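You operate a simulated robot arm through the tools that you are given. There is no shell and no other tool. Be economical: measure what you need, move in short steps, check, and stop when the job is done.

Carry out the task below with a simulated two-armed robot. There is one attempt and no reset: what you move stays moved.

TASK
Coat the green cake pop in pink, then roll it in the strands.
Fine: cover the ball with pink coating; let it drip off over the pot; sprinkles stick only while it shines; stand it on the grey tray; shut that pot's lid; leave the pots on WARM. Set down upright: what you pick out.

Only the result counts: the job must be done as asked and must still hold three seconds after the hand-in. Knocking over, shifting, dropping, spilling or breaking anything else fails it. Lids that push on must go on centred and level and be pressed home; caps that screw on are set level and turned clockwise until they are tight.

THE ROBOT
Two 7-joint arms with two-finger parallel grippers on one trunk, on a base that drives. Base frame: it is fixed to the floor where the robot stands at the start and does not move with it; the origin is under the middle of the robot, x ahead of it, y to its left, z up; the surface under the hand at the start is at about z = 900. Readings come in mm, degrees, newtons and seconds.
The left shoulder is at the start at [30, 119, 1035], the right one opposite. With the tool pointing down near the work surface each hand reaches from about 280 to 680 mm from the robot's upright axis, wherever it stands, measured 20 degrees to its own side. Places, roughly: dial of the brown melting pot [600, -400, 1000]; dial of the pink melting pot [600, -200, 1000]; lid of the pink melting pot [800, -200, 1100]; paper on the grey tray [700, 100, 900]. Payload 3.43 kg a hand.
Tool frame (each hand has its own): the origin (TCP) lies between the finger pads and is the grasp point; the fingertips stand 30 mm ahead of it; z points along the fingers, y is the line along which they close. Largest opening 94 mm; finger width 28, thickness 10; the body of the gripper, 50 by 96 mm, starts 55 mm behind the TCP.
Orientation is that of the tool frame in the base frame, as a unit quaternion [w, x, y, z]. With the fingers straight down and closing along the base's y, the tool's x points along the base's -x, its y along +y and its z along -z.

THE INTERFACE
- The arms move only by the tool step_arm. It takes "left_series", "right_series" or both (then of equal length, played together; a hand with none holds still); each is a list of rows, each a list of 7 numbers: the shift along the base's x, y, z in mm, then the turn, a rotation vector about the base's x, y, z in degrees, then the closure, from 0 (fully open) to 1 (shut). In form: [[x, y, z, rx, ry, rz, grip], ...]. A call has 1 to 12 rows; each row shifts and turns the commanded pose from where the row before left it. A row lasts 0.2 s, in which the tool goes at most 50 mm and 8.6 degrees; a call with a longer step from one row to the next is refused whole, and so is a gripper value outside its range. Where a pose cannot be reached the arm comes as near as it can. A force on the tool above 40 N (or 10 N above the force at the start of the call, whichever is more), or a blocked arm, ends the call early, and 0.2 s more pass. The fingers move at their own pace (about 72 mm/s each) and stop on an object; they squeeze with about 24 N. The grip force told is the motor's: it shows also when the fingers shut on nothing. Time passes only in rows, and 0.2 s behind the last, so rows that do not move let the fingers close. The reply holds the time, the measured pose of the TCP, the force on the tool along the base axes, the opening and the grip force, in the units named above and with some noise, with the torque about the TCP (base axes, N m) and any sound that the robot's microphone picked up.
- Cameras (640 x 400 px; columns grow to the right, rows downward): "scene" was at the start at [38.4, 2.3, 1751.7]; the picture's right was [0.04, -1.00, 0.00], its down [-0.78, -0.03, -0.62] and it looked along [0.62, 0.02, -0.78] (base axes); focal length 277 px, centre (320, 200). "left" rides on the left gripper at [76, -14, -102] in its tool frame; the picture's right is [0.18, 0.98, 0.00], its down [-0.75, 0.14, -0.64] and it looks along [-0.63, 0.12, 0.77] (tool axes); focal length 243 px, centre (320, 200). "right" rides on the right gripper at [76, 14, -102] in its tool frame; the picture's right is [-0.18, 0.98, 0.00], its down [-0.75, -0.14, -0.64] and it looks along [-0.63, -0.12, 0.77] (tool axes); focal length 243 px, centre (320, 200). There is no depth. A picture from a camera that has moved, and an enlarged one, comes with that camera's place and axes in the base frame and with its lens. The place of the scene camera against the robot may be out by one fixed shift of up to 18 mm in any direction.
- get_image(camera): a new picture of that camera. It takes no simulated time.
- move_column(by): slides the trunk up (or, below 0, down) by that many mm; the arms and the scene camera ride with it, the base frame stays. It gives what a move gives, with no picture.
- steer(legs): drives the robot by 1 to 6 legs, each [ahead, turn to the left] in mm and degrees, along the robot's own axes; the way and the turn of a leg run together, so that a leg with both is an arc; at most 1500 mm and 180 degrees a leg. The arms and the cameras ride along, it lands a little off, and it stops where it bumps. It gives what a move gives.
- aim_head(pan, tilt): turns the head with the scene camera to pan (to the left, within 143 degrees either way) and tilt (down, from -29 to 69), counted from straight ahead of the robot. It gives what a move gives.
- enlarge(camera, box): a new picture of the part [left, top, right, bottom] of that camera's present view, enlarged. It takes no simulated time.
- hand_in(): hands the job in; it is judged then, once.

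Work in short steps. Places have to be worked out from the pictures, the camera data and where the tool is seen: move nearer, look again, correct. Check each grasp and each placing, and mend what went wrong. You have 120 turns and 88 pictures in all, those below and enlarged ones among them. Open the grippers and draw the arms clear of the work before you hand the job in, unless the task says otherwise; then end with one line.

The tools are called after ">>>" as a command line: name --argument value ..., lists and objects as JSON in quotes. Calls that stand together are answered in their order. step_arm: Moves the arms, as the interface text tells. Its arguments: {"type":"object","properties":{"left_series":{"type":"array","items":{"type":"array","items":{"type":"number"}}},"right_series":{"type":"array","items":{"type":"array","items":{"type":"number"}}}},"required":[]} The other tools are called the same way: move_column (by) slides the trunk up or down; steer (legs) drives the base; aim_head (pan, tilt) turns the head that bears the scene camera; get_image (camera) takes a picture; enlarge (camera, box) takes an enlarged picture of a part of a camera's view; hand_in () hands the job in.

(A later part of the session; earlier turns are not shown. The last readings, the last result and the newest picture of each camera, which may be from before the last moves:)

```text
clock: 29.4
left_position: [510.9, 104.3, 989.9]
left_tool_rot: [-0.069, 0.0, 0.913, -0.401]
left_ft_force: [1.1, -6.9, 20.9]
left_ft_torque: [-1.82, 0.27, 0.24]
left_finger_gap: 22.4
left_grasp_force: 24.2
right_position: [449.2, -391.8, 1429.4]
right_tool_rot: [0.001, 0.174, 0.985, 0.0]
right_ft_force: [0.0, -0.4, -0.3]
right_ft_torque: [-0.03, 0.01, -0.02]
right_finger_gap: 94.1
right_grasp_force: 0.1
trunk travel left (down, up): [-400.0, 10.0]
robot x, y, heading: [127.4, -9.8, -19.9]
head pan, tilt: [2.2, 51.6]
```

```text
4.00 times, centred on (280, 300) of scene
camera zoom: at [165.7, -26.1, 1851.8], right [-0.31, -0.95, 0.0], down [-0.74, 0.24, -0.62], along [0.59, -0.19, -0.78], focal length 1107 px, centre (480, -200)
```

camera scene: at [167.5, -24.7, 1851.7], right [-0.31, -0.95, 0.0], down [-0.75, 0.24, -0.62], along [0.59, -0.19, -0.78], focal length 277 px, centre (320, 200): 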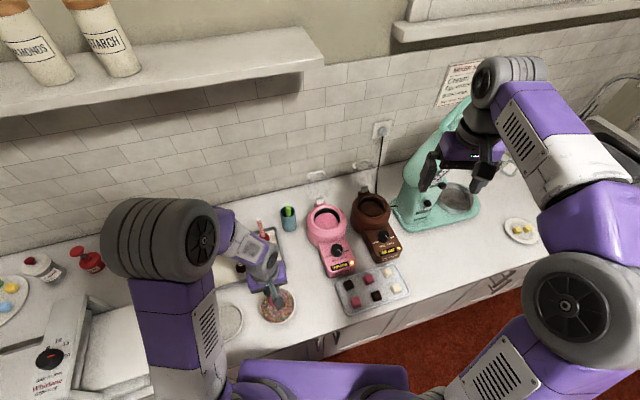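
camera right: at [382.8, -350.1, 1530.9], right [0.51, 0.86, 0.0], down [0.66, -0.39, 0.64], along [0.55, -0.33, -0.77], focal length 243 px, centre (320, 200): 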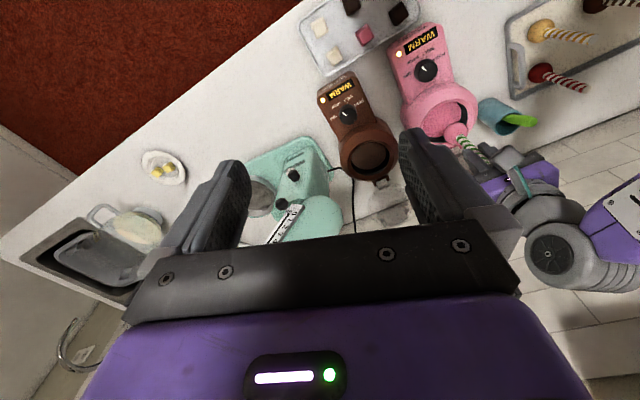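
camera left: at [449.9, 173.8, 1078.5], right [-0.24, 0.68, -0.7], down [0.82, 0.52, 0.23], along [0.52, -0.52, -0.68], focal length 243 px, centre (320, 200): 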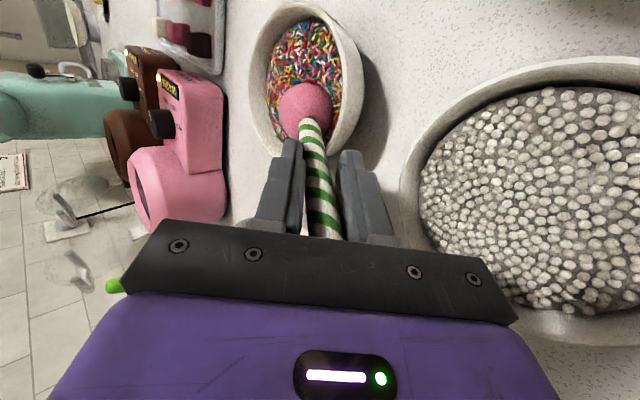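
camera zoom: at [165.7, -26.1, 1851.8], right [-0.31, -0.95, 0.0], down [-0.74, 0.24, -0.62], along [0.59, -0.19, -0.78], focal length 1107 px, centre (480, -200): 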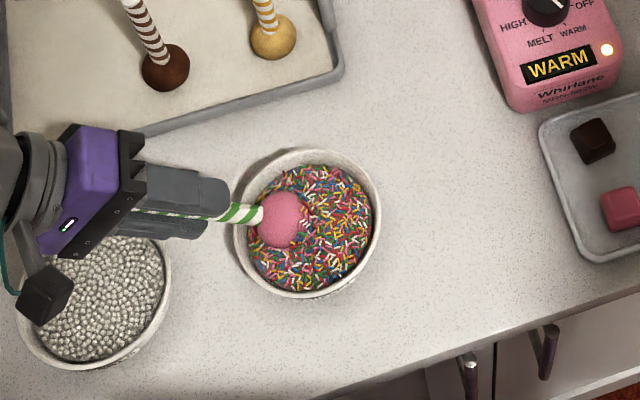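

The commanded pose drifted when it was clipped: the ball sits against the bowl's left side and the stick rests on the rim. I lift straight up out of the bowl and check the grip.

>>> step_arm --left_series '[[-4, -6, 12, 0, 0, 0, 1], [-4, -4, 20, 0, 0, 0, 1], [0, 0, 25, 0, 0, 0, 1], [0, 0, 25, 0, 0, 0, 1], [0, 0, 0, 0, 0, 0, 1]]'

>>> get_image --camera "left"

>>> enlarge --camera "scene" --box '[220, 250, 340, 350]'

```text
clock: 30.6
left_position: [501.9, 95.5, 1069.8]
left_tool_rot: [-0.071, -0.001, 0.913, -0.402]
left_ft_force: [0.0, -0.4, -0.4]
left_ft_torque: [0.0, 0.03, 0.01]
left_finger_gap: 13.5
left_grasp_force: 24.5
right_position: [450.9, -390.4, 1429.2]
right_tool_rot: [0.002, 0.174, 0.985, 0.0]
right_ft_force: [-0.6, 0.2, 0.2]
right_ft_torque: [0.01, 0.02, -0.03]
right_finger_gap: 94.2
right_grasp_force: 0.2
trunk travel left (down, up): [-400.0, 10.0]
robot x, y, heading: [131.5, -10.9, -19.9]
head pan, tilt: [2.2, 51.6]
```

```text
49 pictures are left
camera left: at [442.4, 164.9, 1159.0], right [-0.24, 0.68, -0.7], down [0.82, 0.53, 0.23], along [0.52, -0.52, -0.68], focal length 243 px, centre (320, 200)
```

left: 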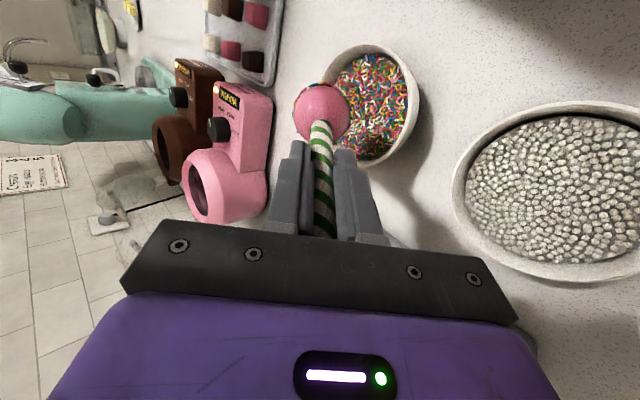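

```text
4.00 times, centred on (280, 300) of scene
camera zoom: at [168.1, -24.9, 1851.6], right [-0.31, -0.95, 0.0], down [-0.75, 0.24, -0.62], along [0.59, -0.19, -0.78], focal length 1107 px, centre (480, -200)
```

zoom: 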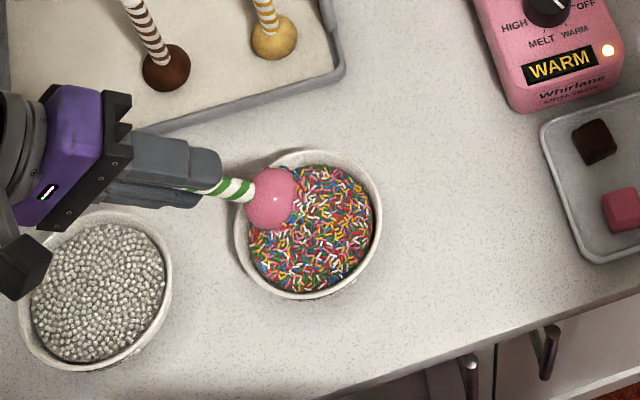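

The grip recovered (13.5 mm gap, ball aligned) and it still shines. I re-enter the bowl centre at this lean and spin about the stick to cover the next sides.

>>> step_arm --left_series '[[-14.6, -3, -22, 0, 0, 0, 1], [0, 0, -22, 0, 0, 0, 1], [0, 0, -20, 0, 0, 0, 1], [0, 0, 0, -1.1, -6.24, -5.67, 1], [0, 0, 0, -1.1, -6.24, -5.67, 1], [0, 0, 0, -1.1, -6.24, -5.67, 1], [0, 0, 0, -1.1, -6.24, -5.67, 1], [0, 0, 0, -1.1, -6.24, -5.67, 1]]'

>>> get_image --camera "left"

```text
clock: 32.4
left_position: [488.0, 93.4, 1006.1]
left_tool_rot: [0.081, 0.331, 0.85, -0.401]
left_ft_force: [-0.2, -0.5, -0.7]
left_ft_torque: [-0.01, -0.01, -0.02]
left_finger_gap: 13.7
left_grasp_force: 23.5
right_position: [450.6, -389.4, 1428.7]
right_tool_rot: [0.001, 0.174, 0.985, 0.001]
right_ft_force: [0.1, -0.8, 0.3]
right_ft_torque: [0.02, 0.0, -0.02]
right_finger_gap: 94.0
right_grasp_force: 0.2
trunk travel left (down, up): [-400.0, 10.0]
robot x, y, heading: [130.3, -10.0, -20.0]
head pan, tilt: [2.2, 51.6]
```

```text
47 pictures are left
camera left: at [434.6, 199.4, 1052.6], right [0.48, 0.54, -0.69], down [0.75, 0.16, 0.64], along [0.46, -0.82, -0.33], focal length 243 px, centre (320, 200)
```

left: 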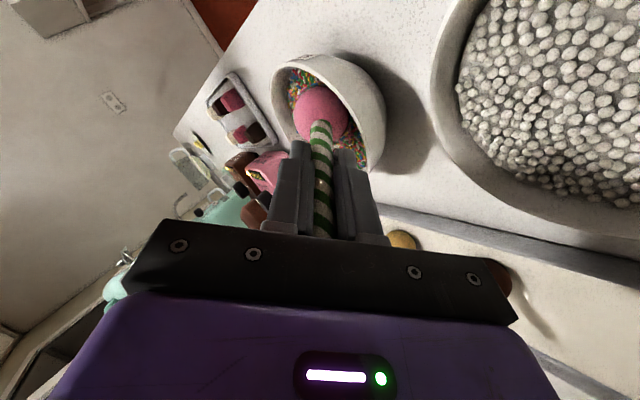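

The spin works but contact is light. I lower 4 mm and keep spinning.

>>> step_arm --left_series '[[0, 0, -4, 0, 0, 0, 1], [0, 0, 0, -1.1, -6.24, -5.67, 1], [0, 0, 0, -1.1, -6.24, -5.67, 1], [0, 0, 0, -1.1, -6.24, -5.67, 1], [0, 0, 0, -1.1, -6.24, -5.67, 1], [0, 0, 0, -1.1, -6.24, -5.67, 1], [0, 0, 0, -1.1, -6.24, -5.67, 1], [0, 0, 0, -1.1, -6.24, -5.67, 1], [0, 0, 0, -1.1, -6.24, -5.67, 1]]'

>>> get_image --camera "left"

```text
clock: 34.4
left_position: [487.4, 93.3, 1001.7]
left_tool_rot: [0.291, 0.751, 0.518, -0.288]
left_ft_force: [-2.4, 0.4, 7.2]
left_ft_torque: [-0.35, 0.24, -0.16]
left_finger_gap: 13.8
left_grasp_force: 23.8
right_position: [449.0, -390.6, 1429.7]
right_tool_rot: [0.001, 0.174, 0.985, -0.001]
right_ft_force: [-0.3, 0.0, -0.3]
right_ft_torque: [0.02, 0.0, 0.02]
right_finger_gap: 93.9
right_grasp_force: 0.1
trunk travel left (down, up): [-400.0, 10.0]
robot x, y, heading: [133.2, -8.3, -20.0]
head pan, tilt: [2.2, 51.6]
```

```text
46 pictures are left
camera left: at [511.3, 218.7, 1012.6], right [0.98, -0.17, 0.0], down [-0.01, -0.03, 1.0], along [-0.17, -0.98, -0.03], focal length 243 px, centre (320, 200)
```

left: 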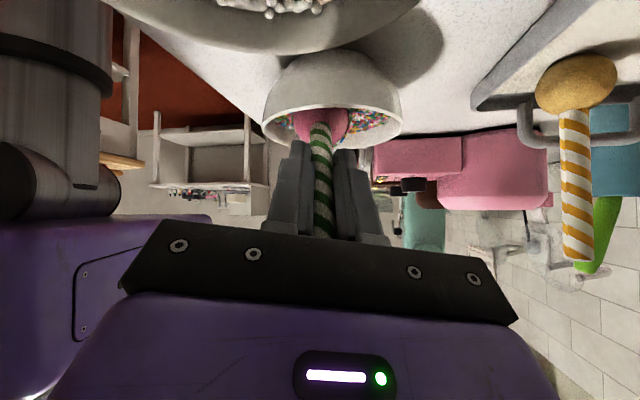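

Contact is good (7 N). I keep spinning another 60°, since the joint limits seem to allow it.

>>> step_arm --left_series '[[0, 0, 0, -1.1, -6.24, -5.67, 1], [0, 0, 0, -1.1, -6.24, -5.67, 1], [0, 0, 0, -1.1, -6.24, -5.67, 1], [0, 0, 0, -1.1, -6.24, -5.67, 1], [0, 0, 0, -1.1, -6.24, -5.67, 1], [0, 0, 0, -1.1, -6.24, -5.67, 1], [0, 0, 0, -1.1, -6.24, -5.67, 1]]'

>>> enlarge --camera "scene" --box '[220, 250, 340, 350]'

```text
clock: 36.0
left_position: [487.1, 92.8, 1002.3]
left_tool_rot: [0.394, 0.91, 0.077, -0.106]
left_ft_force: [-0.4, 0.4, -0.7]
left_ft_torque: [0.04, 0.01, 0.0]
left_finger_gap: 13.6
left_grasp_force: 24.1
right_position: [449.1, -389.8, 1428.0]
right_tool_rot: [0.001, 0.174, 0.985, 0.001]
right_ft_force: [0.6, 0.8, -0.4]
right_ft_torque: [-0.01, -0.01, 0.01]
right_finger_gap: 93.9
right_grasp_force: 0.2
trunk travel left (down, up): [-400.0, 10.0]
robot x, y, heading: [133.0, -13.1, -19.9]
head pan, tilt: [2.2, 51.6]
```

```text
4.00 times, centred on (280, 300) of scene
camera zoom: at [167.6, -25.0, 1851.7], right [-0.31, -0.95, 0.0], down [-0.75, 0.24, -0.62], along [0.59, -0.19, -0.78], focal length 1107 px, centre (480, -200)
```

zoom: 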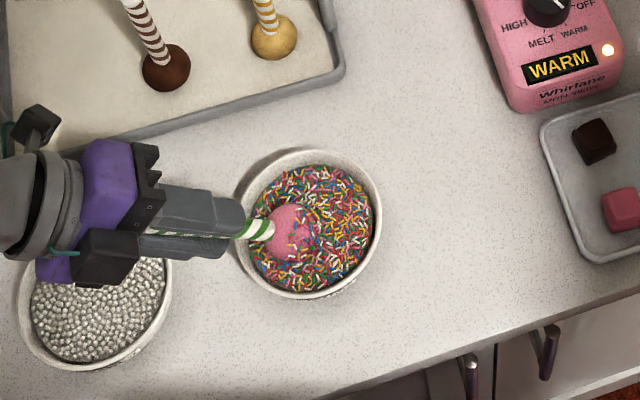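

Contact went light again. I lower 4 mm and spin on another 50°, watching for reach limits.

>>> step_arm --left_series '[[0, 0, -4, 0, 0, 0, 1], [0, 0, 0, -1.1, -6.24, -5.67, 1], [0, 0, 0, -1.1, -6.24, -5.67, 1], [0, 0, 0, -1.1, -6.24, -5.67, 1], [0, 0, 0, -1.1, -6.24, -5.67, 1], [0, 0, 0, -1.1, -6.24, -5.67, 1], [0, 0, 0, -1.1, -6.24, -5.67, 1]]'

>>> get_image --camera "left"

```text
clock: 37.6
left_position: [481.9, 63.6, 1031.1]
left_tool_rot: [0.398, 0.857, -0.318, 0.073]
left_ft_force: [-0.5, -0.1, -0.3]
left_ft_torque: [0.01, 0.02, -0.01]
left_finger_gap: 13.8
left_grasp_force: 23.9
left hand out of reach, approached as far as the arm can: row 6, 7
right_position: [450.5, -392.7, 1427.2]
right_tool_rot: [0.0, 0.174, 0.985, 0.0]
right_ft_force: [0.2, -1.1, -0.1]
right_ft_torque: [0.03, 0.02, 0.01]
right_finger_gap: 94.1
right_grasp_force: 0.1
trunk travel left (down, up): [-400.0, 10.0]
robot x, y, heading: [128.9, -16.8, -19.8]
head pan, tilt: [2.2, 51.6]
```

```text
44 pictures are left
camera left: at [565.6, 107.7, 1119.1], right [-0.45, -0.56, 0.7], down [-0.59, 0.77, 0.24], along [-0.67, -0.31, -0.68], focal length 243 px, centre (320, 200)
```

left: 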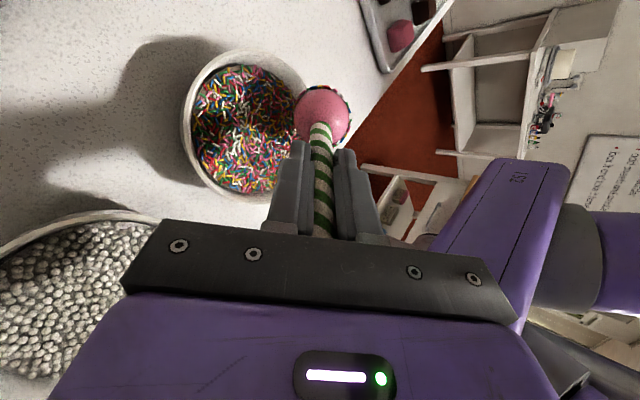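

It ran out of reach and swung clear, with the bowl intact. I check the shine and coverage.

>>> enlarge --camera "left" --box '[280, 70, 360, 150]'

>>> enlarge --camera "scene" --box '[260, 270, 320, 330]'

```text
5.00 times, centred on (320, 110) of left
camera zoom: at [565.6, 107.7, 1119.1], right [-0.45, -0.56, 0.7], down [-0.59, 0.77, 0.24], along [-0.67, -0.31, -0.68], focal length 1213 px, centre (320, 650)
```

zoom: 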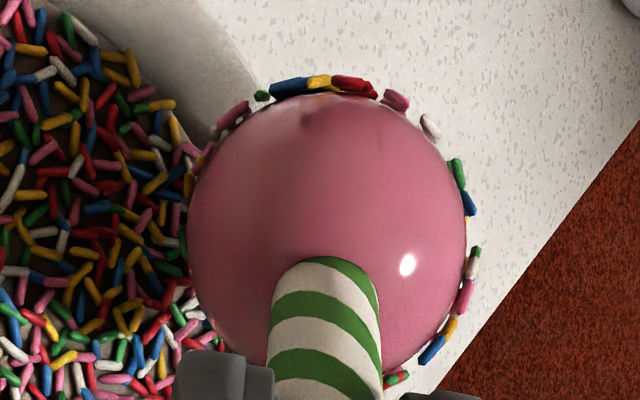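

```text
6.67 times, centred on (290, 300) of scene
camera zoom: at [168.6, -27.5, 1851.6], right [-0.31, -0.95, 0.0], down [-0.75, 0.24, -0.62], along [0.59, -0.19, -0.78], focal length 1845 px, centre (520, -467)
```

zoom: 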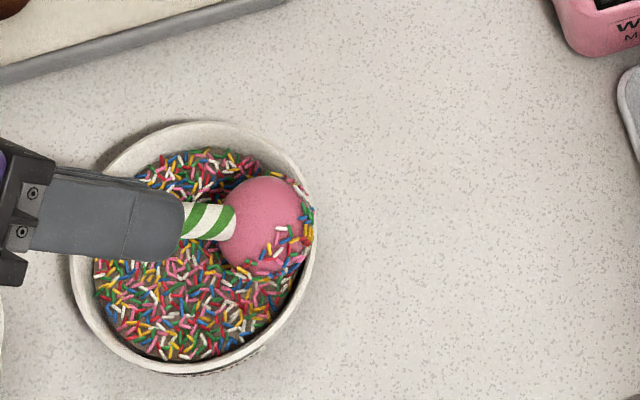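

Still shiny: strands ring the lower half and one side is bare. I lean a bit more (55°), set the ball off-centre away from the lean side, lower it again, and spin back the other way in contact.

>>> step_arm --left_series '[[2, 11, 5, -6.9, 1.2, 0, 1], [2.6, 11.4, -5, 1.21, 6.86, 4.88, 1], [0, 0, -20, 1.21, 6.86, 4.88, 1], [0, 0, -20, 1.21, 6.86, 4.88, 1], [0, 0, 0, 1.21, 6.86, 4.88, 1], [0, 0, 0, 1.21, 6.86, 4.88, 1]]'

>>> enlarge --camera "scene" --box '[240, 250, 340, 350]'

```text
clock: 39.0
left_position: [482.5, 68.7, 1012.5]
left_tool_rot: [0.456, 0.886, 0.012, -0.087]
left_ft_force: [0.7, 0.2, -0.3]
left_ft_torque: [0.03, -0.03, -0.02]
left_finger_gap: 13.8
left_grasp_force: 23.7
left hand out of reach, approached as far as the arm can: row 1
right_position: [450.9, -390.2, 1428.7]
right_tool_rot: [0.001, 0.174, 0.985, 0.0]
right_ft_force: [-0.4, 0.0, -0.1]
right_ft_torque: [0.0, -0.02, -0.03]
right_finger_gap: 93.7
right_grasp_force: 0.0
trunk travel left (down, up): [-400.0, 10.0]
robot x, y, heading: [131.2, -12.1, -19.9]
head pan, tilt: [2.2, 51.6]
```

```text
4.00 times, centred on (290, 300) of scene
camera zoom: at [167.9, -25.4, 1851.7], right [-0.31, -0.95, 0.0], down [-0.75, 0.24, -0.62], along [0.59, -0.19, -0.78], focal length 1107 px, centre (440, -200)
```

zoom: 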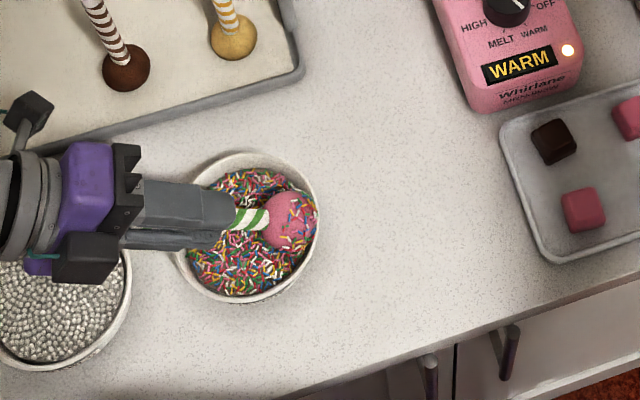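

The ball sits too far right and high at about (468, -15, 954). I shift it +20 in y, go down 22, and continue the spin.

>>> step_arm --left_series '[[4, 20, 0, 0, 0, 0, 1], [0, 0, -12, 0, 0, 0, 1], [0, 0, -11, 1.21, 6.86, 4.88, 1], [0, 0, 0, 1.21, 6.86, 4.88, 1], [0, 0, 0, 1.21, 6.86, 4.88, 1]]'

>>> enlarge --camera "scene" --box '[240, 250, 340, 350]'

```text
clock: 40.2
left_position: [486.1, 88.7, 991.7]
left_tool_rot: [0.427, 0.861, 0.208, -0.183]
left_ft_force: [7.7, -0.1, 24.4]
left_ft_torque: [-1.58, -0.37, 0.48]
left_finger_gap: 15.1
left_grasp_force: 24.5
right_position: [450.7, -390.4, 1428.8]
right_tool_rot: [0.001, 0.173, 0.985, 0.0]
right_ft_force: [-0.1, 0.5, 0.5]
right_ft_torque: [0.0, -0.01, 0.0]
right_finger_gap: 93.8
right_grasp_force: 0.1
trunk travel left (down, up): [-400.0, 10.0]
robot x, y, heading: [130.4, -12.9, -20.1]
head pan, tilt: [2.2, 51.6]
```

```text
4.00 times, centred on (290, 300) of scene
camera zoom: at [167.3, -25.3, 1851.9], right [-0.31, -0.95, 0.0], down [-0.75, 0.24, -0.62], along [0.59, -0.19, -0.78], focal length 1107 px, centre (440, -200)
```

zoom: 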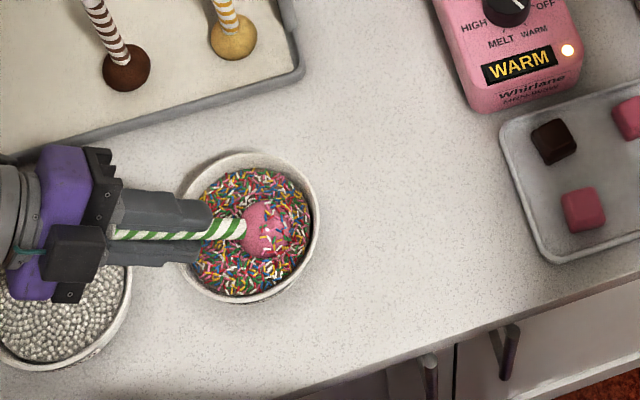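

It presses on the bed at 24 N. I raise 3 mm and continue spinning in contact.

>>> step_arm --left_series '[[0, 0, 3, 1.21, 6.86, 4.88, 1], [0, 0, 0, 1.21, 6.86, 4.88, 1], [0, 0, 0, 1.21, 6.86, 4.88, 1], [0, 0, 0, 1.21, 6.86, 4.88, 1], [0, 0, 0, 1.21, 6.86, 4.88, 1], [0, 0, 0, 1.21, 6.86, 4.88, 1], [0, 0, 0, 1.21, 6.86, 4.88, 1], [0, 0, 0, 1.21, 6.86, 4.88, 1]]'

>>> enlarge --camera "scene" --box '[240, 250, 340, 350]'

```text
clock: 42.0
left_position: [485.9, 89.3, 993.3]
left_tool_rot: [0.248, 0.597, 0.656, -0.388]
left_ft_force: [2.3, -1.1, 5.1]
left_ft_torque: [-0.36, -0.05, 0.16]
left_finger_gap: 13.7
left_grasp_force: 23.6
right_position: [449.6, -390.0, 1428.0]
right_tool_rot: [0.001, 0.173, 0.985, 0.0]
right_ft_force: [-0.1, 0.8, 0.0]
right_ft_torque: [0.0, 0.02, 0.0]
right_finger_gap: 94.1
right_grasp_force: 0.0
trunk travel left (down, up): [-400.0, 10.0]
robot x, y, heading: [131.4, -11.0, -20.1]
head pan, tilt: [2.2, 51.6]
```

```text
4.00 times, centred on (290, 300) of scene
camera zoom: at [167.7, -25.4, 1851.6], right [-0.31, -0.95, 0.0], down [-0.75, 0.24, -0.62], along [0.59, -0.19, -0.78], focal length 1107 px, centre (440, -200)
```

zoom: 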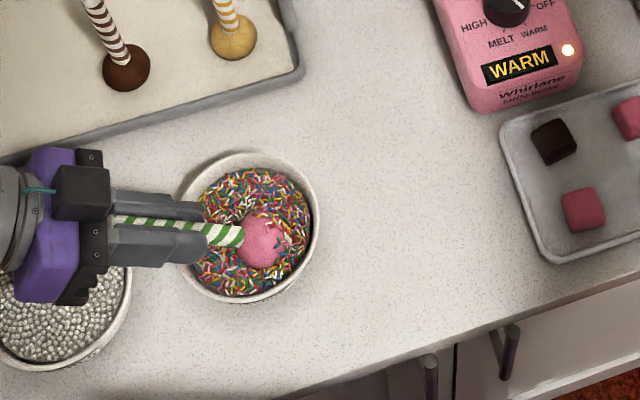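

Contact is good at 5 N. I continue the spin.

>>> step_arm --left_series '[[0, 0, -0.5, 1.21, 6.86, 4.88, 1], [0, 0, 0, 1.21, 6.86, 4.88, 1], [0, 0, 0, 1.21, 6.86, 4.88, 1], [0, 0, 0, 1.21, 6.86, 4.88, 1], [0, 0, 0, 1.21, 6.86, 4.88, 1], [0, 0, 0, 1.21, 6.86, 4.88, 1], [0, 0, 0, 1.21, 6.86, 4.88, 1], [0, 0, 0, 1.21, 6.86, 4.88, 1], [0, 0, 0, 1.21, 6.86, 4.88, 1], [0, 0, 0, 1.21, 6.86, 4.88, 1], [0, 0, 0, 1.21, 6.86, 4.88, 1]]'

>>> get_image --camera "left"

```text
clock: 44.4
left_position: [485.7, 89.2, 992.2]
left_tool_rot: [-0.114, -0.067, 0.886, -0.445]
left_ft_force: [-0.8, -0.7, -0.4]
left_ft_torque: [0.06, 0.01, -0.04]
left_finger_gap: 13.7
left_grasp_force: 23.5
right_position: [450.4, -390.6, 1427.7]
right_tool_rot: [0.001, 0.174, 0.985, 0.0]
right_ft_force: [-0.3, 0.5, 0.1]
right_ft_torque: [0.0, 0.01, 0.0]
right_finger_gap: 94.2
right_grasp_force: 0.1
trunk travel left (down, up): [-400.0, 10.0]
robot x, y, heading: [132.0, -11.6, -19.8]
head pan, tilt: [2.2, 51.6]
```

```text
38 pictures are left
camera left: at [431.9, 161.8, 1082.9], right [-0.39, 0.58, -0.71], down [0.79, 0.61, 0.06], along [0.47, -0.54, -0.7], focal length 243 px, centre (320, 200)
```

left: 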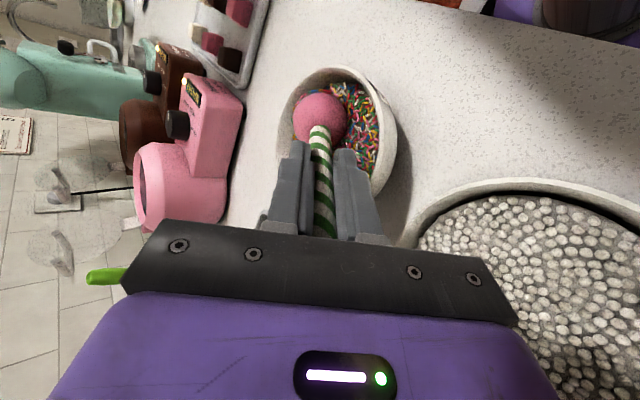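

Contact is light again. I lower 3 mm and carry on toward the bare side.

>>> step_arm --left_series '[[0, 0, -3, 1.21, 6.86, 4.88, 1], [0, 0, 0, 1.21, 6.86, 4.88, 1], [0, 0, 0, 1.21, 6.86, 4.88, 1], [0, 0, 0, 1.21, 6.86, 4.88, 1], [0, 0, 0, 1.21, 6.86, 4.88, 1], [0, 0, 0, 1.21, 6.86, 4.88, 1], [0, 0, 0, 1.21, 6.86, 4.88, 1], [0, 0, 0, 1.21, 6.86, 4.88, 1], [0, 0, 0, 1.21, 6.86, 4.88, 1], [0, 0, 0, 1.21, 6.86, 4.88, 1]]'

>>> get_image --camera "left"

>>> enlarge --camera "scene" --box '[240, 250, 340, 350]'

```text
clock: 46.6
left_position: [487.2, 90.7, 990.2]
left_tool_rot: [0.387, 0.648, -0.607, 0.25]
left_ft_force: [1.7, -0.1, 1.1]
left_ft_torque: [-0.13, 0.02, 0.02]
left_finger_gap: 13.9
left_grasp_force: 23.6
right_position: [450.5, -391.2, 1428.5]
right_tool_rot: [0.0, 0.174, 0.985, 0.0]
right_ft_force: [-0.9, -0.8, 1.2]
right_ft_torque: [0.02, -0.02, -0.02]
right_finger_gap: 94.0
right_grasp_force: 0.1
trunk travel left (down, up): [-400.0, 10.0]
robot x, y, heading: [130.2, -13.3, -19.8]
head pan, tilt: [2.2, 51.6]
```

```text
37 pictures are left
camera left: at [527.0, 126.2, 1106.3], right [-0.94, -0.07, 0.34], down [-0.15, 0.97, -0.2], along [-0.31, -0.24, -0.92], focal length 243 px, centre (320, 200)
```

left: 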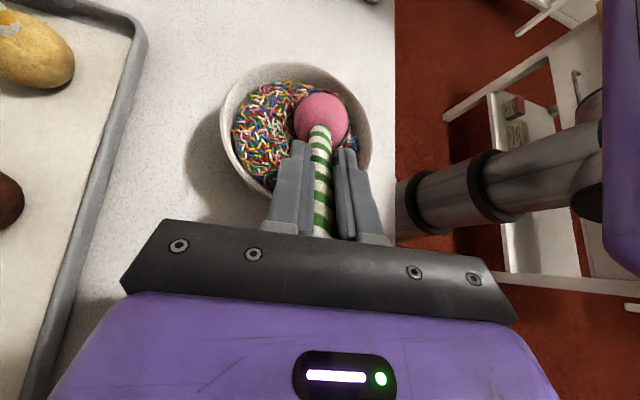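

```text
4.00 times, centred on (290, 300) of scene
camera zoom: at [167.8, -25.4, 1851.6], right [-0.31, -0.95, 0.0], down [-0.75, 0.24, -0.62], along [0.59, -0.19, -0.78], focal length 1107 px, centre (440, -200)
```

zoom: 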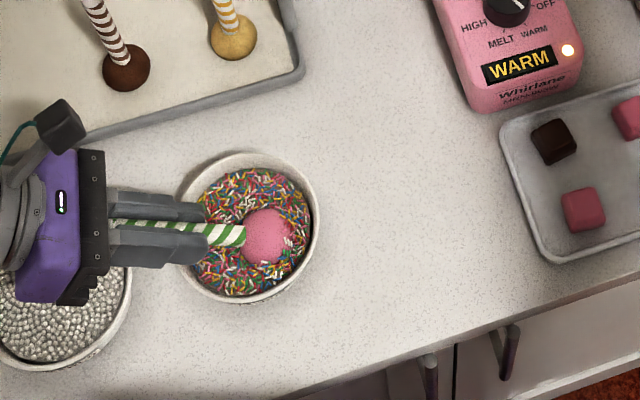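

I continue 6 more rows with a bit more pressure to finish the bare side.

>>> step_arm --left_series '[[0, 0, -2, 1.21, 6.86, 4.88, 1], [0, 0, 0, 1.21, 6.86, 4.88, 1], [0, 0, 0, 1.21, 6.86, 4.88, 1], [0, 0, 0, 1.21, 6.86, 4.88, 1], [0, 0, 0, 1.21, 6.86, 4.88, 1], [0, 0, 0, 1.21, 6.86, 4.88, 1]]'

>>> enlarge --camera "left" --box '[270, 60, 370, 160]'

```text
clock: 48.0
left_position: [486.0, 88.2, 988.9]
left_tool_rot: [0.46, 0.845, -0.268, 0.06]
left_ft_force: [2.8, -1.1, 13.0]
left_ft_torque: [-0.97, -0.08, 0.2]
left_finger_gap: 13.9
left_grasp_force: 24.2
right_position: [449.1, -391.5, 1428.0]
right_tool_rot: [0.001, 0.174, 0.985, 0.001]
right_ft_force: [0.7, -0.8, -0.1]
right_ft_torque: [0.0, 0.0, 0.01]
right_finger_gap: 94.0
right_grasp_force: 0.1
trunk travel left (down, up): [-400.0, 10.0]
robot x, y, heading: [133.8, -10.6, -20.1]
head pan, tilt: [2.2, 51.6]
```

```text
4.00 times, centred on (320, 110) of left
camera zoom: at [573.9, 147.3, 1062.6], right [-0.34, -0.5, 0.8], down [-0.62, 0.76, 0.21], along [-0.71, -0.42, -0.57], focal length 970 px, centre (320, 560)
```

zoom: 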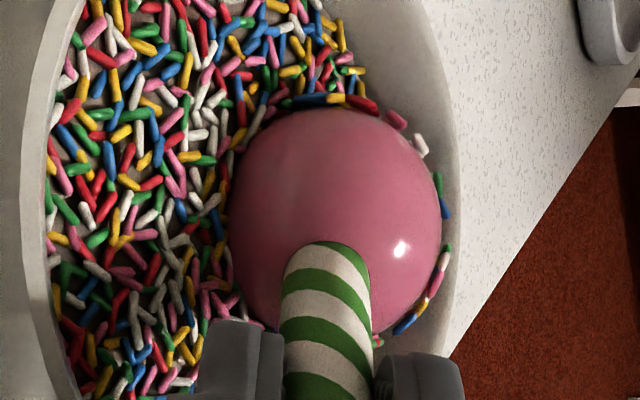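

The strands are in contact and the ball is still shiny. I lift out and inspect the coverage.

>>> step_arm --left_series '[[0, 0, 20, 0, 0, 0, 1], [0, 0, 30, 0, 0, 0, 1], [0, 0, 30, 0, 0, 0, 1], [0, 0, 0, 0, 0, 0, 1]]'

>>> enlarge --camera "left" --box '[270, 60, 370, 160]'

>>> enlarge --camera "scene" --box '[270, 260, 330, 320]'

```text
clock: 49.0
left_position: [486.9, 90.0, 1067.8]
left_tool_rot: [0.46, 0.844, -0.27, 0.059]
left_ft_force: [-0.7, 0.3, -0.3]
left_ft_torque: [0.0, -0.02, -0.01]
left_finger_gap: 13.9
left_grasp_force: 24.1
right_position: [450.4, -390.0, 1427.7]
right_tool_rot: [0.001, 0.174, 0.985, 0.0]
right_ft_force: [-0.6, 0.3, -0.4]
right_ft_torque: [-0.02, 0.01, 0.02]
right_finger_gap: 93.9
right_grasp_force: 0.0
trunk travel left (down, up): [-400.0, 10.0]
robot x, y, heading: [132.2, -13.8, -20.1]
head pan, tilt: [2.2, 51.6]
```

```text
4.00 times, centred on (320, 110) of left
camera zoom: at [575.5, 147.9, 1141.8], right [-0.35, -0.5, 0.79], down [-0.62, 0.76, 0.21], along [-0.71, -0.42, -0.57], focal length 970 px, centre (320, 560)
```

zoom: 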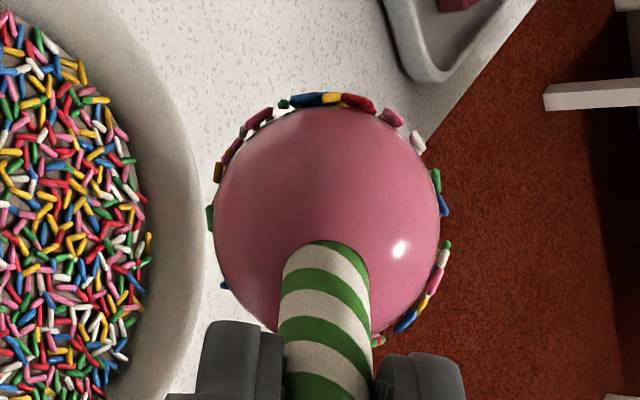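

```text
6.67 times, centred on (300, 290) of scene
camera zoom: at [168.2, -24.9, 1851.6], right [-0.31, -0.95, 0.0], down [-0.75, 0.24, -0.62], along [0.59, -0.19, -0.78], focal length 1845 px, centre (453, -400)
```

zoom: 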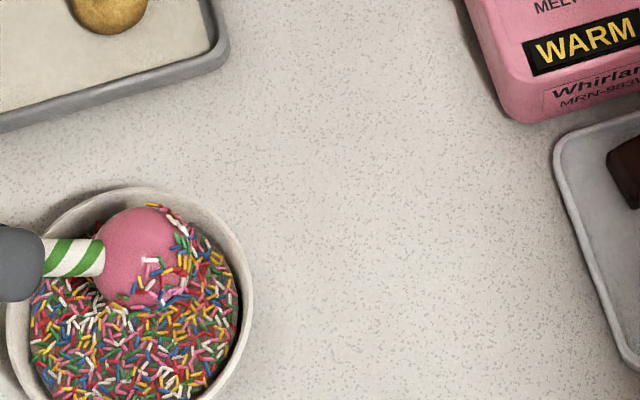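

Strands cover the lower half; the upper part is bare. To judge the underside I swing the right hand's camera round to look from the side.

>>> step_arm --right_series '[[0, 0, -30, 0, 0, 8.5, 0], [0, 0, -30, 0, 0, 8.5, 0], [0, 0, -30, 0, 0, 8.5, 0], [0, 0, -30, 0, 0, 8.5, 0], [0, 0, -30, 0, 0, 8.5, 0], [0, 0, -30, 0, 0, 8.5, 0], [0, 0, -30, 0, 0, 8.5, 0], [0, 0, -30, 0, 0, 8.5, 0]]'

>>> get_image --camera "right"

```text
clock: 50.8
left_position: [487.4, 89.2, 1066.5]
left_tool_rot: [0.459, 0.844, -0.27, 0.06]
left_ft_force: [0.9, -0.1, -0.6]
left_ft_torque: [0.01, 0.0, -0.02]
left_finger_gap: 13.7
left_grasp_force: 23.7
right_position: [450.4, -390.2, 1186.6]
right_tool_rot: [0.001, -0.409, 0.913, 0.0]
right_ft_force: [-0.7, 0.0, -0.4]
right_ft_torque: [-0.02, -0.02, 0.01]
right_finger_gap: 94.2
right_grasp_force: 0.0
trunk travel left (down, up): [-400.0, 10.0]
robot x, y, heading: [129.5, -11.3, -20.0]
head pan, tilt: [2.2, 51.6]
```

```text
32 pictures are left
camera right: at [389.0, -437.3, 1290.0], right [-0.61, 0.79, 0.0], down [0.61, 0.47, 0.64], along [0.51, 0.39, -0.77], focal length 243 px, centre (320, 200)
```

right: 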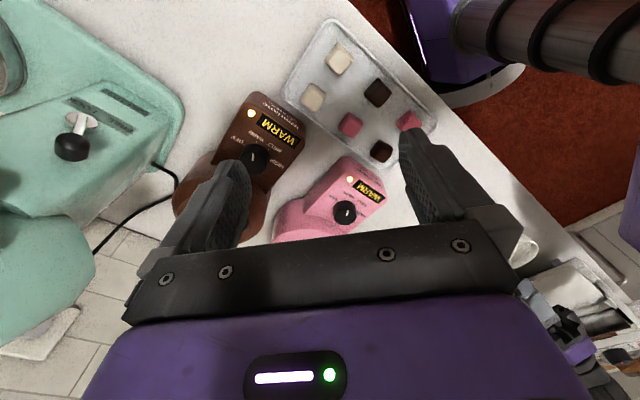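

The right camera's view is blocked there, so that's not useful. The wrist must unwind anyway, so I go back down into the strands and unwind in contact for a second pass.

>>> step_arm --left_series '[[0, -1, -30, 0, 0, 0, 1], [0, 0, -30, 0, 0, 0, 1], [0, 0, -18, 0, 0, 0, 1], [0, 0, 0, -1.21, -6.86, -4.88, 1], [0, 0, 0, -1.21, -6.86, -4.88, 1], [0, 0, 0, -1.21, -6.86, -4.88, 1], [0, 0, 0, -1.21, -6.86, -4.88, 1], [0, 0, 0, -1.21, -6.86, -4.88, 1], [0, 0, 0, -1.21, -6.86, -4.88, 1]]'

```text
clock: 52.8
left_position: [485.8, 87.9, 990.2]
left_tool_rot: [0.387, 0.645, -0.609, 0.252]
left_ft_force: [1.0, 0.6, -0.1]
left_ft_torque: [0.01, 0.01, 0.01]
left_finger_gap: 13.9
left_grasp_force: 24.2
right_position: [450.6, -390.0, 1188.5]
right_tool_rot: [0.001, -0.406, 0.914, 0.0]
right_ft_force: [-0.6, 0.4, -0.1]
right_ft_torque: [0.01, -0.01, 0.01]
right_finger_gap: 94.0
right_grasp_force: 0.0
trunk travel left (down, up): [-400.0, 10.0]
robot x, y, heading: [131.9, -10.9, -19.9]
head pan, tilt: [2.2, 51.6]
```

Contact is light, so I lower 3 mm and keep unwinding.

>>> step_arm --left_series '[[0, 0, -4, -1.21, -6.86, -4.88, 1], [0, 0, 0, -1.21, -6.86, -4.88, 1], [0, 0, 0, -1.21, -6.86, -4.88, 1], [0, 0, 0, -1.21, -6.86, -4.88, 1], [0, 0, 0, -1.21, -6.86, -4.88, 1], [0, 0, 0, -1.21, -6.86, -4.88, 1], [0, 0, 0, -1.21, -6.86, -4.88, 1], [0, 0, 0, -1.21, -6.86, -4.88, 1], [0, 0, 0, -1.21, -6.86, -4.88, 1], [0, 0, 0, -1.21, -6.86, -4.88, 1]]'

>>> enlarge --camera "left" --box '[260, 50, 380, 170]'

```text
clock: 55.0
left_position: [484.8, 87.1, 986.8]
left_tool_rot: [-0.114, -0.065, 0.885, -0.447]
left_ft_force: [-2.5, -0.5, 17.9]
left_ft_torque: [-1.17, 0.51, -0.12]
left_finger_gap: 14.0
left_grasp_force: 23.8
right_position: [449.2, -390.3, 1187.7]
right_tool_rot: [0.0, -0.406, 0.914, 0.0]
right_ft_force: [0.0, 0.2, 0.5]
right_ft_torque: [-0.03, -0.03, -0.03]
right_finger_gap: 94.0
right_grasp_force: 0.1
trunk travel left (down, up): [-400.0, 10.0]
robot x, y, heading: [129.6, -13.0, -20.1]
head pan, tilt: [2.2, 51.6]
```

```text
3.33 times, centred on (320, 110) of left
camera zoom: at [430.2, 160.6, 1076.8], right [-0.39, 0.58, -0.72], down [0.79, 0.61, 0.06], along [0.47, -0.54, -0.69], focal length 809 px, centre (320, 500)
```

zoom: 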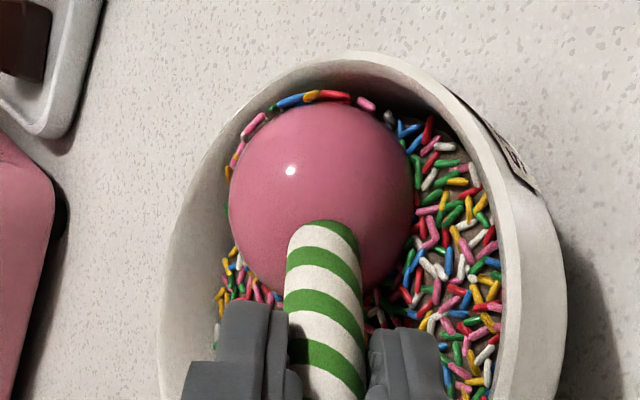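

Still shiny. I lift the pop, swing it to lean away from the robot over the bowl, and inspect its side and underside with the scene camera.

>>> step_arm --left_series '[[0, 0, 30, 0, 0, 0, 1], [0, 0, 35, 0, 0, 0, 1], [11.43, -2.85, 0, 1.59, 6.35, -3.41, 1], [10.92, -4.42, 0, 2.46, 6.07, -3.41, 1], [10.2, -5.89, 0, 3.28, 5.67, -3.41, 1], [9.28, -7.26, 0, 4.03, 5.16, -3.41, 1], [8.19, -8.47, 0, 4.71, 4.55, -3.41, 1], [6.93, -9.53, 0, 5.3, 3.85, -3.41, 1], [5.52, -10.4, 0, 5.78, 3.07, -3.41, 1], [4.03, -11.07, 0, 6.16, 2.24, -3.41, 1], [2.45, -11.52, 0, 6.41, 1.36, -3.41, 1], [0.82, -11.76, 0, 6.54, 0.46, -3.41, 1]]'

>>> enlarge --camera "scene" --box '[255, 245, 335, 325]'

```text
clock: 57.6
left_position: [553.9, 3.8, 1050.1]
left_tool_rot: [-0.46, -0.065, 0.885, 0.038]
left_ft_force: [-0.1, -0.1, 0.1]
left_ft_torque: [0.0, -0.04, 0.0]
left_finger_gap: 13.7
left_grasp_force: 23.8
right_position: [449.2, -391.6, 1186.8]
right_tool_rot: [0.001, -0.407, 0.913, 0.0]
right_ft_force: [-0.1, 0.4, -0.5]
right_ft_torque: [-0.01, 0.0, 0.01]
right_finger_gap: 93.9
right_grasp_force: 0.0
trunk travel left (down, up): [-400.0, 10.0]
robot x, y, heading: [133.9, -9.2, -20.2]
head pan, tilt: [2.2, 51.6]
```

```text
5.00 times, centred on (295, 285) of scene
camera zoom: at [167.6, -26.5, 1851.6], right [-0.31, -0.95, 0.0], down [-0.75, 0.24, -0.62], along [0.59, -0.19, -0.78], focal length 1384 px, centre (445, -225)
```

zoom: 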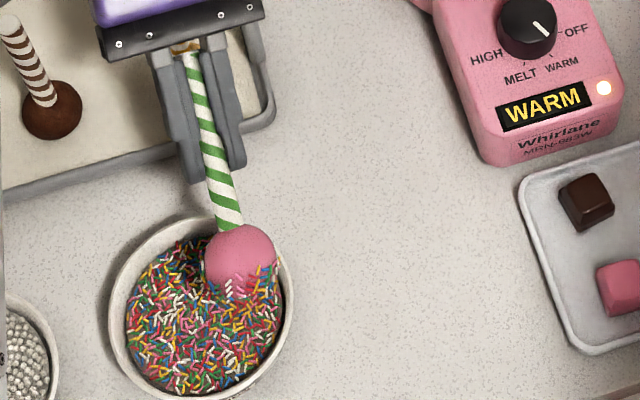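

The lower half is well covered all round. I bring the stick upright while lifting clear.

>>> step_arm --left_series '[[-12, 0, 20.5, -0.07, -7.84, 0, 1], [-12, 0, 20.5, -0.07, -7.84, 0, 1], [-12, 0, 20.5, -0.07, -7.84, 0, 1], [-12, 0, 20.5, -0.07, -7.84, 0, 1], [-12, 0, 20.5, -0.07, -7.84, 0, 1], [-12, 0, 20.5, -0.07, -7.84, 0, 1], [-12, 0, 20.5, -0.07, -7.84, 0, 1], [0, 0, 0, 0, 0, 0, 1]]'

>>> enlarge --camera "left" --box '[240, 30, 400, 190]'

>>> get_image --camera "scene"

```text
clock: 59.4
left_position: [473.7, 6.0, 1193.9]
left_tool_rot: [0.0, -0.073, 0.997, -0.001]
left_ft_force: [-0.9, 0.3, -1.5]
left_ft_torque: [0.01, 0.01, -0.03]
left_finger_gap: 14.0
left_grasp_force: 24.4
right_position: [452.1, -390.0, 1187.0]
right_tool_rot: [0.001, -0.407, 0.913, 0.001]
right_ft_force: [-0.3, 0.6, -0.6]
right_ft_torque: [0.02, -0.01, 0.0]
right_finger_gap: 94.0
right_grasp_force: 0.1
trunk travel left (down, up): [-400.0, 10.0]
robot x, y, heading: [126.5, -9.8, -19.9]
head pan, tilt: [2.2, 51.6]
```

```text
2.50 times, centred on (320, 110) of left
camera zoom: at [401.4, -20.3, 1297.0], right [-0.32, 0.95, 0.0], down [0.73, 0.25, 0.64], along [0.61, 0.21, -0.77], focal length 606 px, centre (320, 425)
```

zoom: 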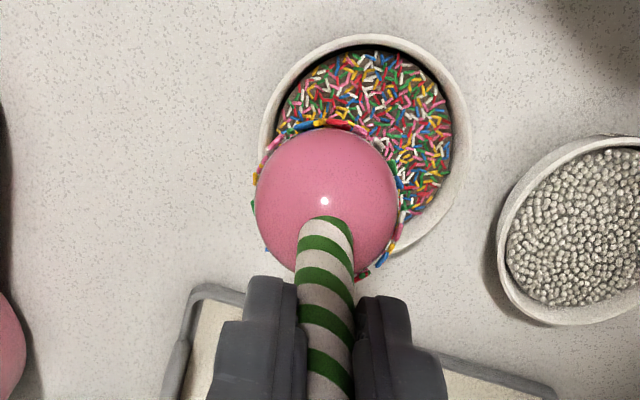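

```text
28 pictures are left
camera scene: at [169.1, -25.6, 1851.6], right [-0.31, -0.95, 0.0], down [-0.75, 0.24, -0.62], along [0.59, -0.19, -0.78], focal length 277 px, centre (320, 200)
```

scene: 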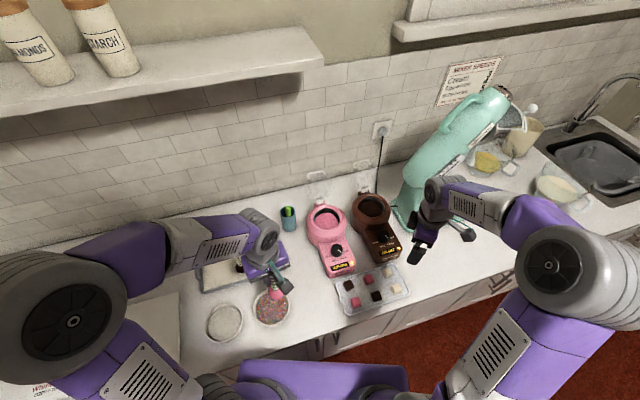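

The pop is upright. Comparing scene pictures, the strands bowl seems to have slid about 14 mm to the left when the arm ran out of reach; I will mend that after placing the pop. I carry it now to above its old spot on the tray.

>>> step_arm --left_series '[[26.1, 28.3, 0, 0, 0, -1.4, 1], [26.1, 28.3, 0, 0, 0, -1.4, 1], [26.1, 28.3, 0, 0, 0, -1.4, 1], [26.1, 28.3, 0, 0, 0, -1.4, 1], [26.1, 28.3, 0, 0, 0, -1.4, 1], [26.1, 28.3, 0, 0, 0, -1.4, 1], [26.1, 28.3, 0, 0, 0, 0, 1], [0, 0, -30, 0, 0, 0, 1], [0, 0, -35, 0, 0, 0, 1], [0, 0, 0, 0, 0, 0, 1]]'

>>> get_image --camera "left"

```text
clock: 61.6
left_position: [653.1, 203.4, 1128.7]
left_tool_rot: [0.0, 0.001, 1.0, -0.001]
left_ft_force: [0.0, 0.2, 0.7]
left_ft_torque: [-0.03, 0.0, 0.02]
left_finger_gap: 13.9
left_grasp_force: 23.9
right_position: [449.7, -389.4, 1188.2]
right_tool_rot: [0.0, -0.407, 0.913, 0.001]
right_ft_force: [0.0, 0.3, -0.1]
right_ft_torque: [0.01, -0.01, -0.02]
right_finger_gap: 94.0
right_grasp_force: 0.0
trunk travel left (down, up): [-400.0, 10.0]
robot x, y, heading: [132.1, -12.7, -20.0]
head pan, tilt: [2.2, 51.6]
```

```text
27 pictures are left
camera left: at [578.6, 188.8, 1231.5], right [-0.18, 0.98, 0.0], down [0.76, 0.14, 0.64], along [0.63, 0.12, -0.77], focal length 243 px, centre (320, 200)
```

left: 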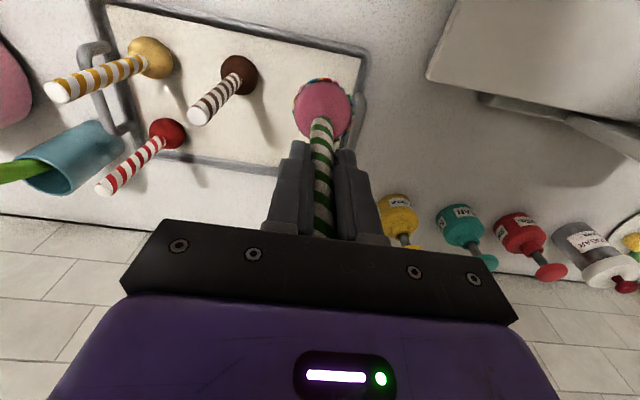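

All looks aligned. I descend to about 10 mm above contact, then go down finely.

>>> step_arm --left_series '[[1, -0.5, -30, 0, 0, 0, 1], [1, 0, -30, 0, 0, 0, 1], [0, 0, -20, 0, 0, 0, 1], [0, 0, -8, 0, 0, 0, 1], [0, 0, -3, 0, 0, 0, 1], [0, 0, -3, 0, 0, 0, 1], [0, 0, 0, 0, 0, 0, 1]]'

```text
clock: 63.2
left_position: [656.9, 203.4, 1035.6]
left_tool_rot: [-0.001, 0.001, 1.0, 0.0]
left_ft_force: [-0.5, 0.0, -1.3]
left_ft_torque: [-0.01, -0.01, 0.01]
left_finger_gap: 13.7
left_grasp_force: 23.7
right_position: [450.3, -391.5, 1187.3]
right_tool_rot: [0.001, -0.406, 0.914, 0.0]
right_ft_force: [0.1, -0.2, 0.6]
right_ft_torque: [-0.02, -0.01, 0.03]
right_finger_gap: 94.3
right_grasp_force: 0.1
trunk travel left (down, up): [-400.0, 10.0]
robot x, y, heading: [129.6, -10.2, -20.1]
head pan, tilt: [2.2, 51.6]
```

There is no contact yet at 1035.6, so I continue in 1.5 mm steps.

>>> step_arm --left_series '[[0, 0, -2, 0, 0, 0, 1], [0, 0, -1.5, 0, 0, 0, 1], [0, 0, -1.5, 0, 0, 0, 1], [0, 0, 0, 0, 0, 0, 1]]'

```text
clock: 64.2
left_position: [657.3, 204.0, 1031.1]
left_tool_rot: [-0.001, 0.0, 1.0, -0.002]
left_ft_force: [0.0, -0.6, -0.4]
left_ft_torque: [0.03, 0.03, -0.01]
left_finger_gap: 13.7
left_grasp_force: 24.3
right_position: [449.6, -390.3, 1187.9]
right_tool_rot: [0.001, -0.407, 0.913, 0.0]
right_ft_force: [-0.4, 0.1, -0.7]
right_ft_torque: [0.0, 0.02, 0.01]
right_finger_gap: 94.0
right_grasp_force: 0.0
trunk travel left (down, up): [-400.0, 10.0]
robot x, y, heading: [128.5, -14.8, -19.9]
head pan, tilt: [2.2, 51.6]
```

Still free, so I step down 1 mm at a time.

>>> step_arm --left_series '[[0, 0, -1, 0, 0, 0, 1], [0, 0, -1, 0, 0, 0, 1], [0, 0, -1, 0, 0, 0, 1], [0, 0, 0, 0, 0, 0, 1]]'

```text
clock: 65.2
left_position: [656.8, 203.1, 1027.5]
left_tool_rot: [-0.001, 0.001, 1.0, -0.001]
left_ft_force: [0.5, 0.2, -0.7]
left_ft_torque: [0.01, 0.02, 0.0]
left_finger_gap: 13.7
left_grasp_force: 23.7
right_position: [450.3, -388.5, 1188.6]
right_tool_rot: [0.001, -0.407, 0.914, 0.001]
right_ft_force: [0.1, -0.7, -0.3]
right_ft_torque: [0.0, 0.03, 0.02]
right_finger_gap: 94.0
right_grasp_force: 0.0
trunk travel left (down, up): [-400.0, 10.0]
robot x, y, heading: [130.8, -13.2, -20.1]
head pan, tilt: [2.2, 51.6]
```

Still free; pressing in the bowl slid the stick up a bit in the grip. I continue.

>>> step_arm --left_series '[[0, 0, -1, 0, 0, 0, 1], [0, 0, -1, 0, 0, 0, 1], [0, 0, -1, 0, 0, 0, 1], [0, 0, -1, 0, 0, 0, 1], [0, 0, 0, 0, 0, 0, 1]]'

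>>> enlarge --camera "left" --box '[240, 40, 400, 240]'

```text
clock: 66.4
left_position: [656.3, 202.7, 1024.1]
left_tool_rot: [-0.001, 0.001, 1.0, -0.001]
left_ft_force: [0.1, 0.2, -0.5]
left_ft_torque: [-0.01, 0.02, -0.02]
left_finger_gap: 13.6
left_grasp_force: 24.2
right_position: [450.1, -391.0, 1188.3]
right_tool_rot: [0.001, -0.407, 0.913, 0.0]
right_ft_force: [0.2, -0.3, 0.0]
right_ft_torque: [-0.02, -0.01, 0.0]
right_finger_gap: 94.3
right_grasp_force: 0.1
trunk travel left (down, up): [-400.0, 10.0]
robot x, y, heading: [134.2, -11.9, -20.2]
head pan, tilt: [2.2, 51.6]
```

```text
2.00 times, centred on (320, 140) of left
camera zoom: at [581.9, 188.7, 1126.1], right [-0.18, 0.98, 0.0], down [0.76, 0.14, 0.64], along [0.63, 0.12, -0.77], focal length 485 px, centre (320, 320)
```

zoom: 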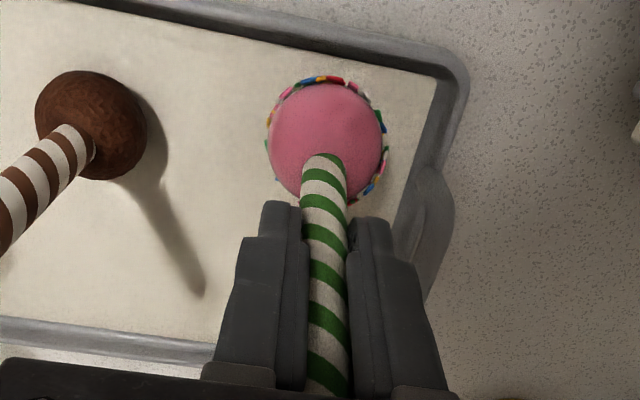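

The shine is now gone, so the coating has set with its strands. I keep lowering to find the tray.

>>> step_arm --left_series '[[0, 0, -1, 0, 0, 0, 1], [0, 0, -1, 0, 0, 0, 1], [0, 0, -1, 0, 0, 0, 1], [0, 0, 0, 0, 0, 0, 1]]'

```text
clock: 67.4
left_position: [657.0, 202.7, 1020.7]
left_tool_rot: [-0.001, 0.001, 1.0, 0.0]
left_ft_force: [-0.9, -0.4, -0.3]
left_ft_torque: [-0.03, -0.01, 0.01]
left_finger_gap: 13.6
left_grasp_force: 23.9
right_position: [450.1, -389.4, 1188.2]
right_tool_rot: [0.001, -0.406, 0.914, 0.0]
right_ft_force: [0.0, 0.7, 0.3]
right_ft_torque: [0.01, 0.0, 0.0]
right_finger_gap: 94.0
right_grasp_force: 0.1
trunk travel left (down, up): [-400.0, 10.0]
robot x, y, heading: [134.1, -13.5, -20.1]
head pan, tilt: [2.2, 51.6]
```

Still no contact; I continue in 1 mm steps.

>>> step_arm --left_series '[[0, 0, -1, 0, 0, 0, 1], [0, 0, -1, 0, 0, 0, 1], [0, 0, -1, 0, 0, 0, 1], [0, 0, -1, 0, 0, 0, 1], [0, 0, 0, 0, 0, 0, 1]]'

```text
clock: 68.6
left_position: [655.6, 204.1, 1016.6]
left_tool_rot: [-0.001, 0.001, 1.0, 0.0]
left_ft_force: [0.1, 0.4, -0.1]
left_ft_torque: [-0.01, 0.01, -0.02]
left_finger_gap: 13.6
left_grasp_force: 23.9
right_position: [451.1, -390.4, 1186.7]
right_tool_rot: [0.001, -0.407, 0.913, 0.0]
right_ft_force: [-0.1, 0.0, 1.0]
right_ft_torque: [-0.02, 0.02, 0.02]
right_finger_gap: 94.4
right_grasp_force: 0.0
trunk travel left (down, up): [-400.0, 10.0]
robot x, y, heading: [131.7, -14.0, -20.0]
head pan, tilt: [2.2, 51.6]
```

The ball's apparent size suggests the stick slid about 15 mm in the grip, so I continue down with force checks.

>>> step_arm --left_series '[[0, 0, -1, 0, 0, 0, 1], [0, 0, -1, 0, 0, 0, 1], [0, 0, -1, 0, 0, 0, 1], [0, 0, -1, 0, 0, 0, 1], [0, 0, 0, 0, 0, 0, 1]]'

>>> enlarge --camera "scene" --box '[190, 220, 270, 300]'

```text
clock: 69.8
left_position: [656.7, 202.9, 1011.2]
left_tool_rot: [-0.001, 0.001, 1.0, -0.001]
left_ft_force: [-0.6, 0.4, 0.7]
left_ft_torque: [0.0, 0.01, 0.01]
left_finger_gap: 13.7
left_grasp_force: 23.7
right_position: [450.7, -390.8, 1188.5]
right_tool_rot: [0.0, -0.406, 0.914, 0.0]
right_ft_force: [-0.1, 0.5, 0.5]
right_ft_torque: [-0.02, 0.01, -0.02]
right_finger_gap: 93.9
right_grasp_force: 0.0
trunk travel left (down, up): [-400.0, 10.0]
robot x, y, heading: [125.3, -15.8, -19.9]
head pan, tilt: [2.2, 51.6]
```

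```text
5.00 times, centred on (230, 260) of scene
camera zoom: at [167.7, -25.1, 1851.7], right [-0.31, -0.95, 0.0], down [-0.75, 0.24, -0.62], along [0.59, -0.19, -0.78], focal length 1384 px, centre (770, -100)
```

zoom: 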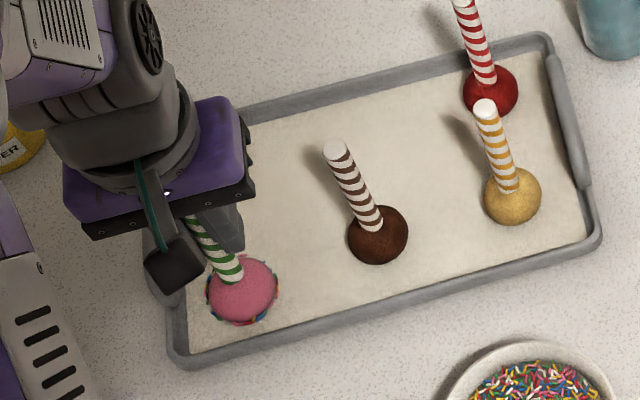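

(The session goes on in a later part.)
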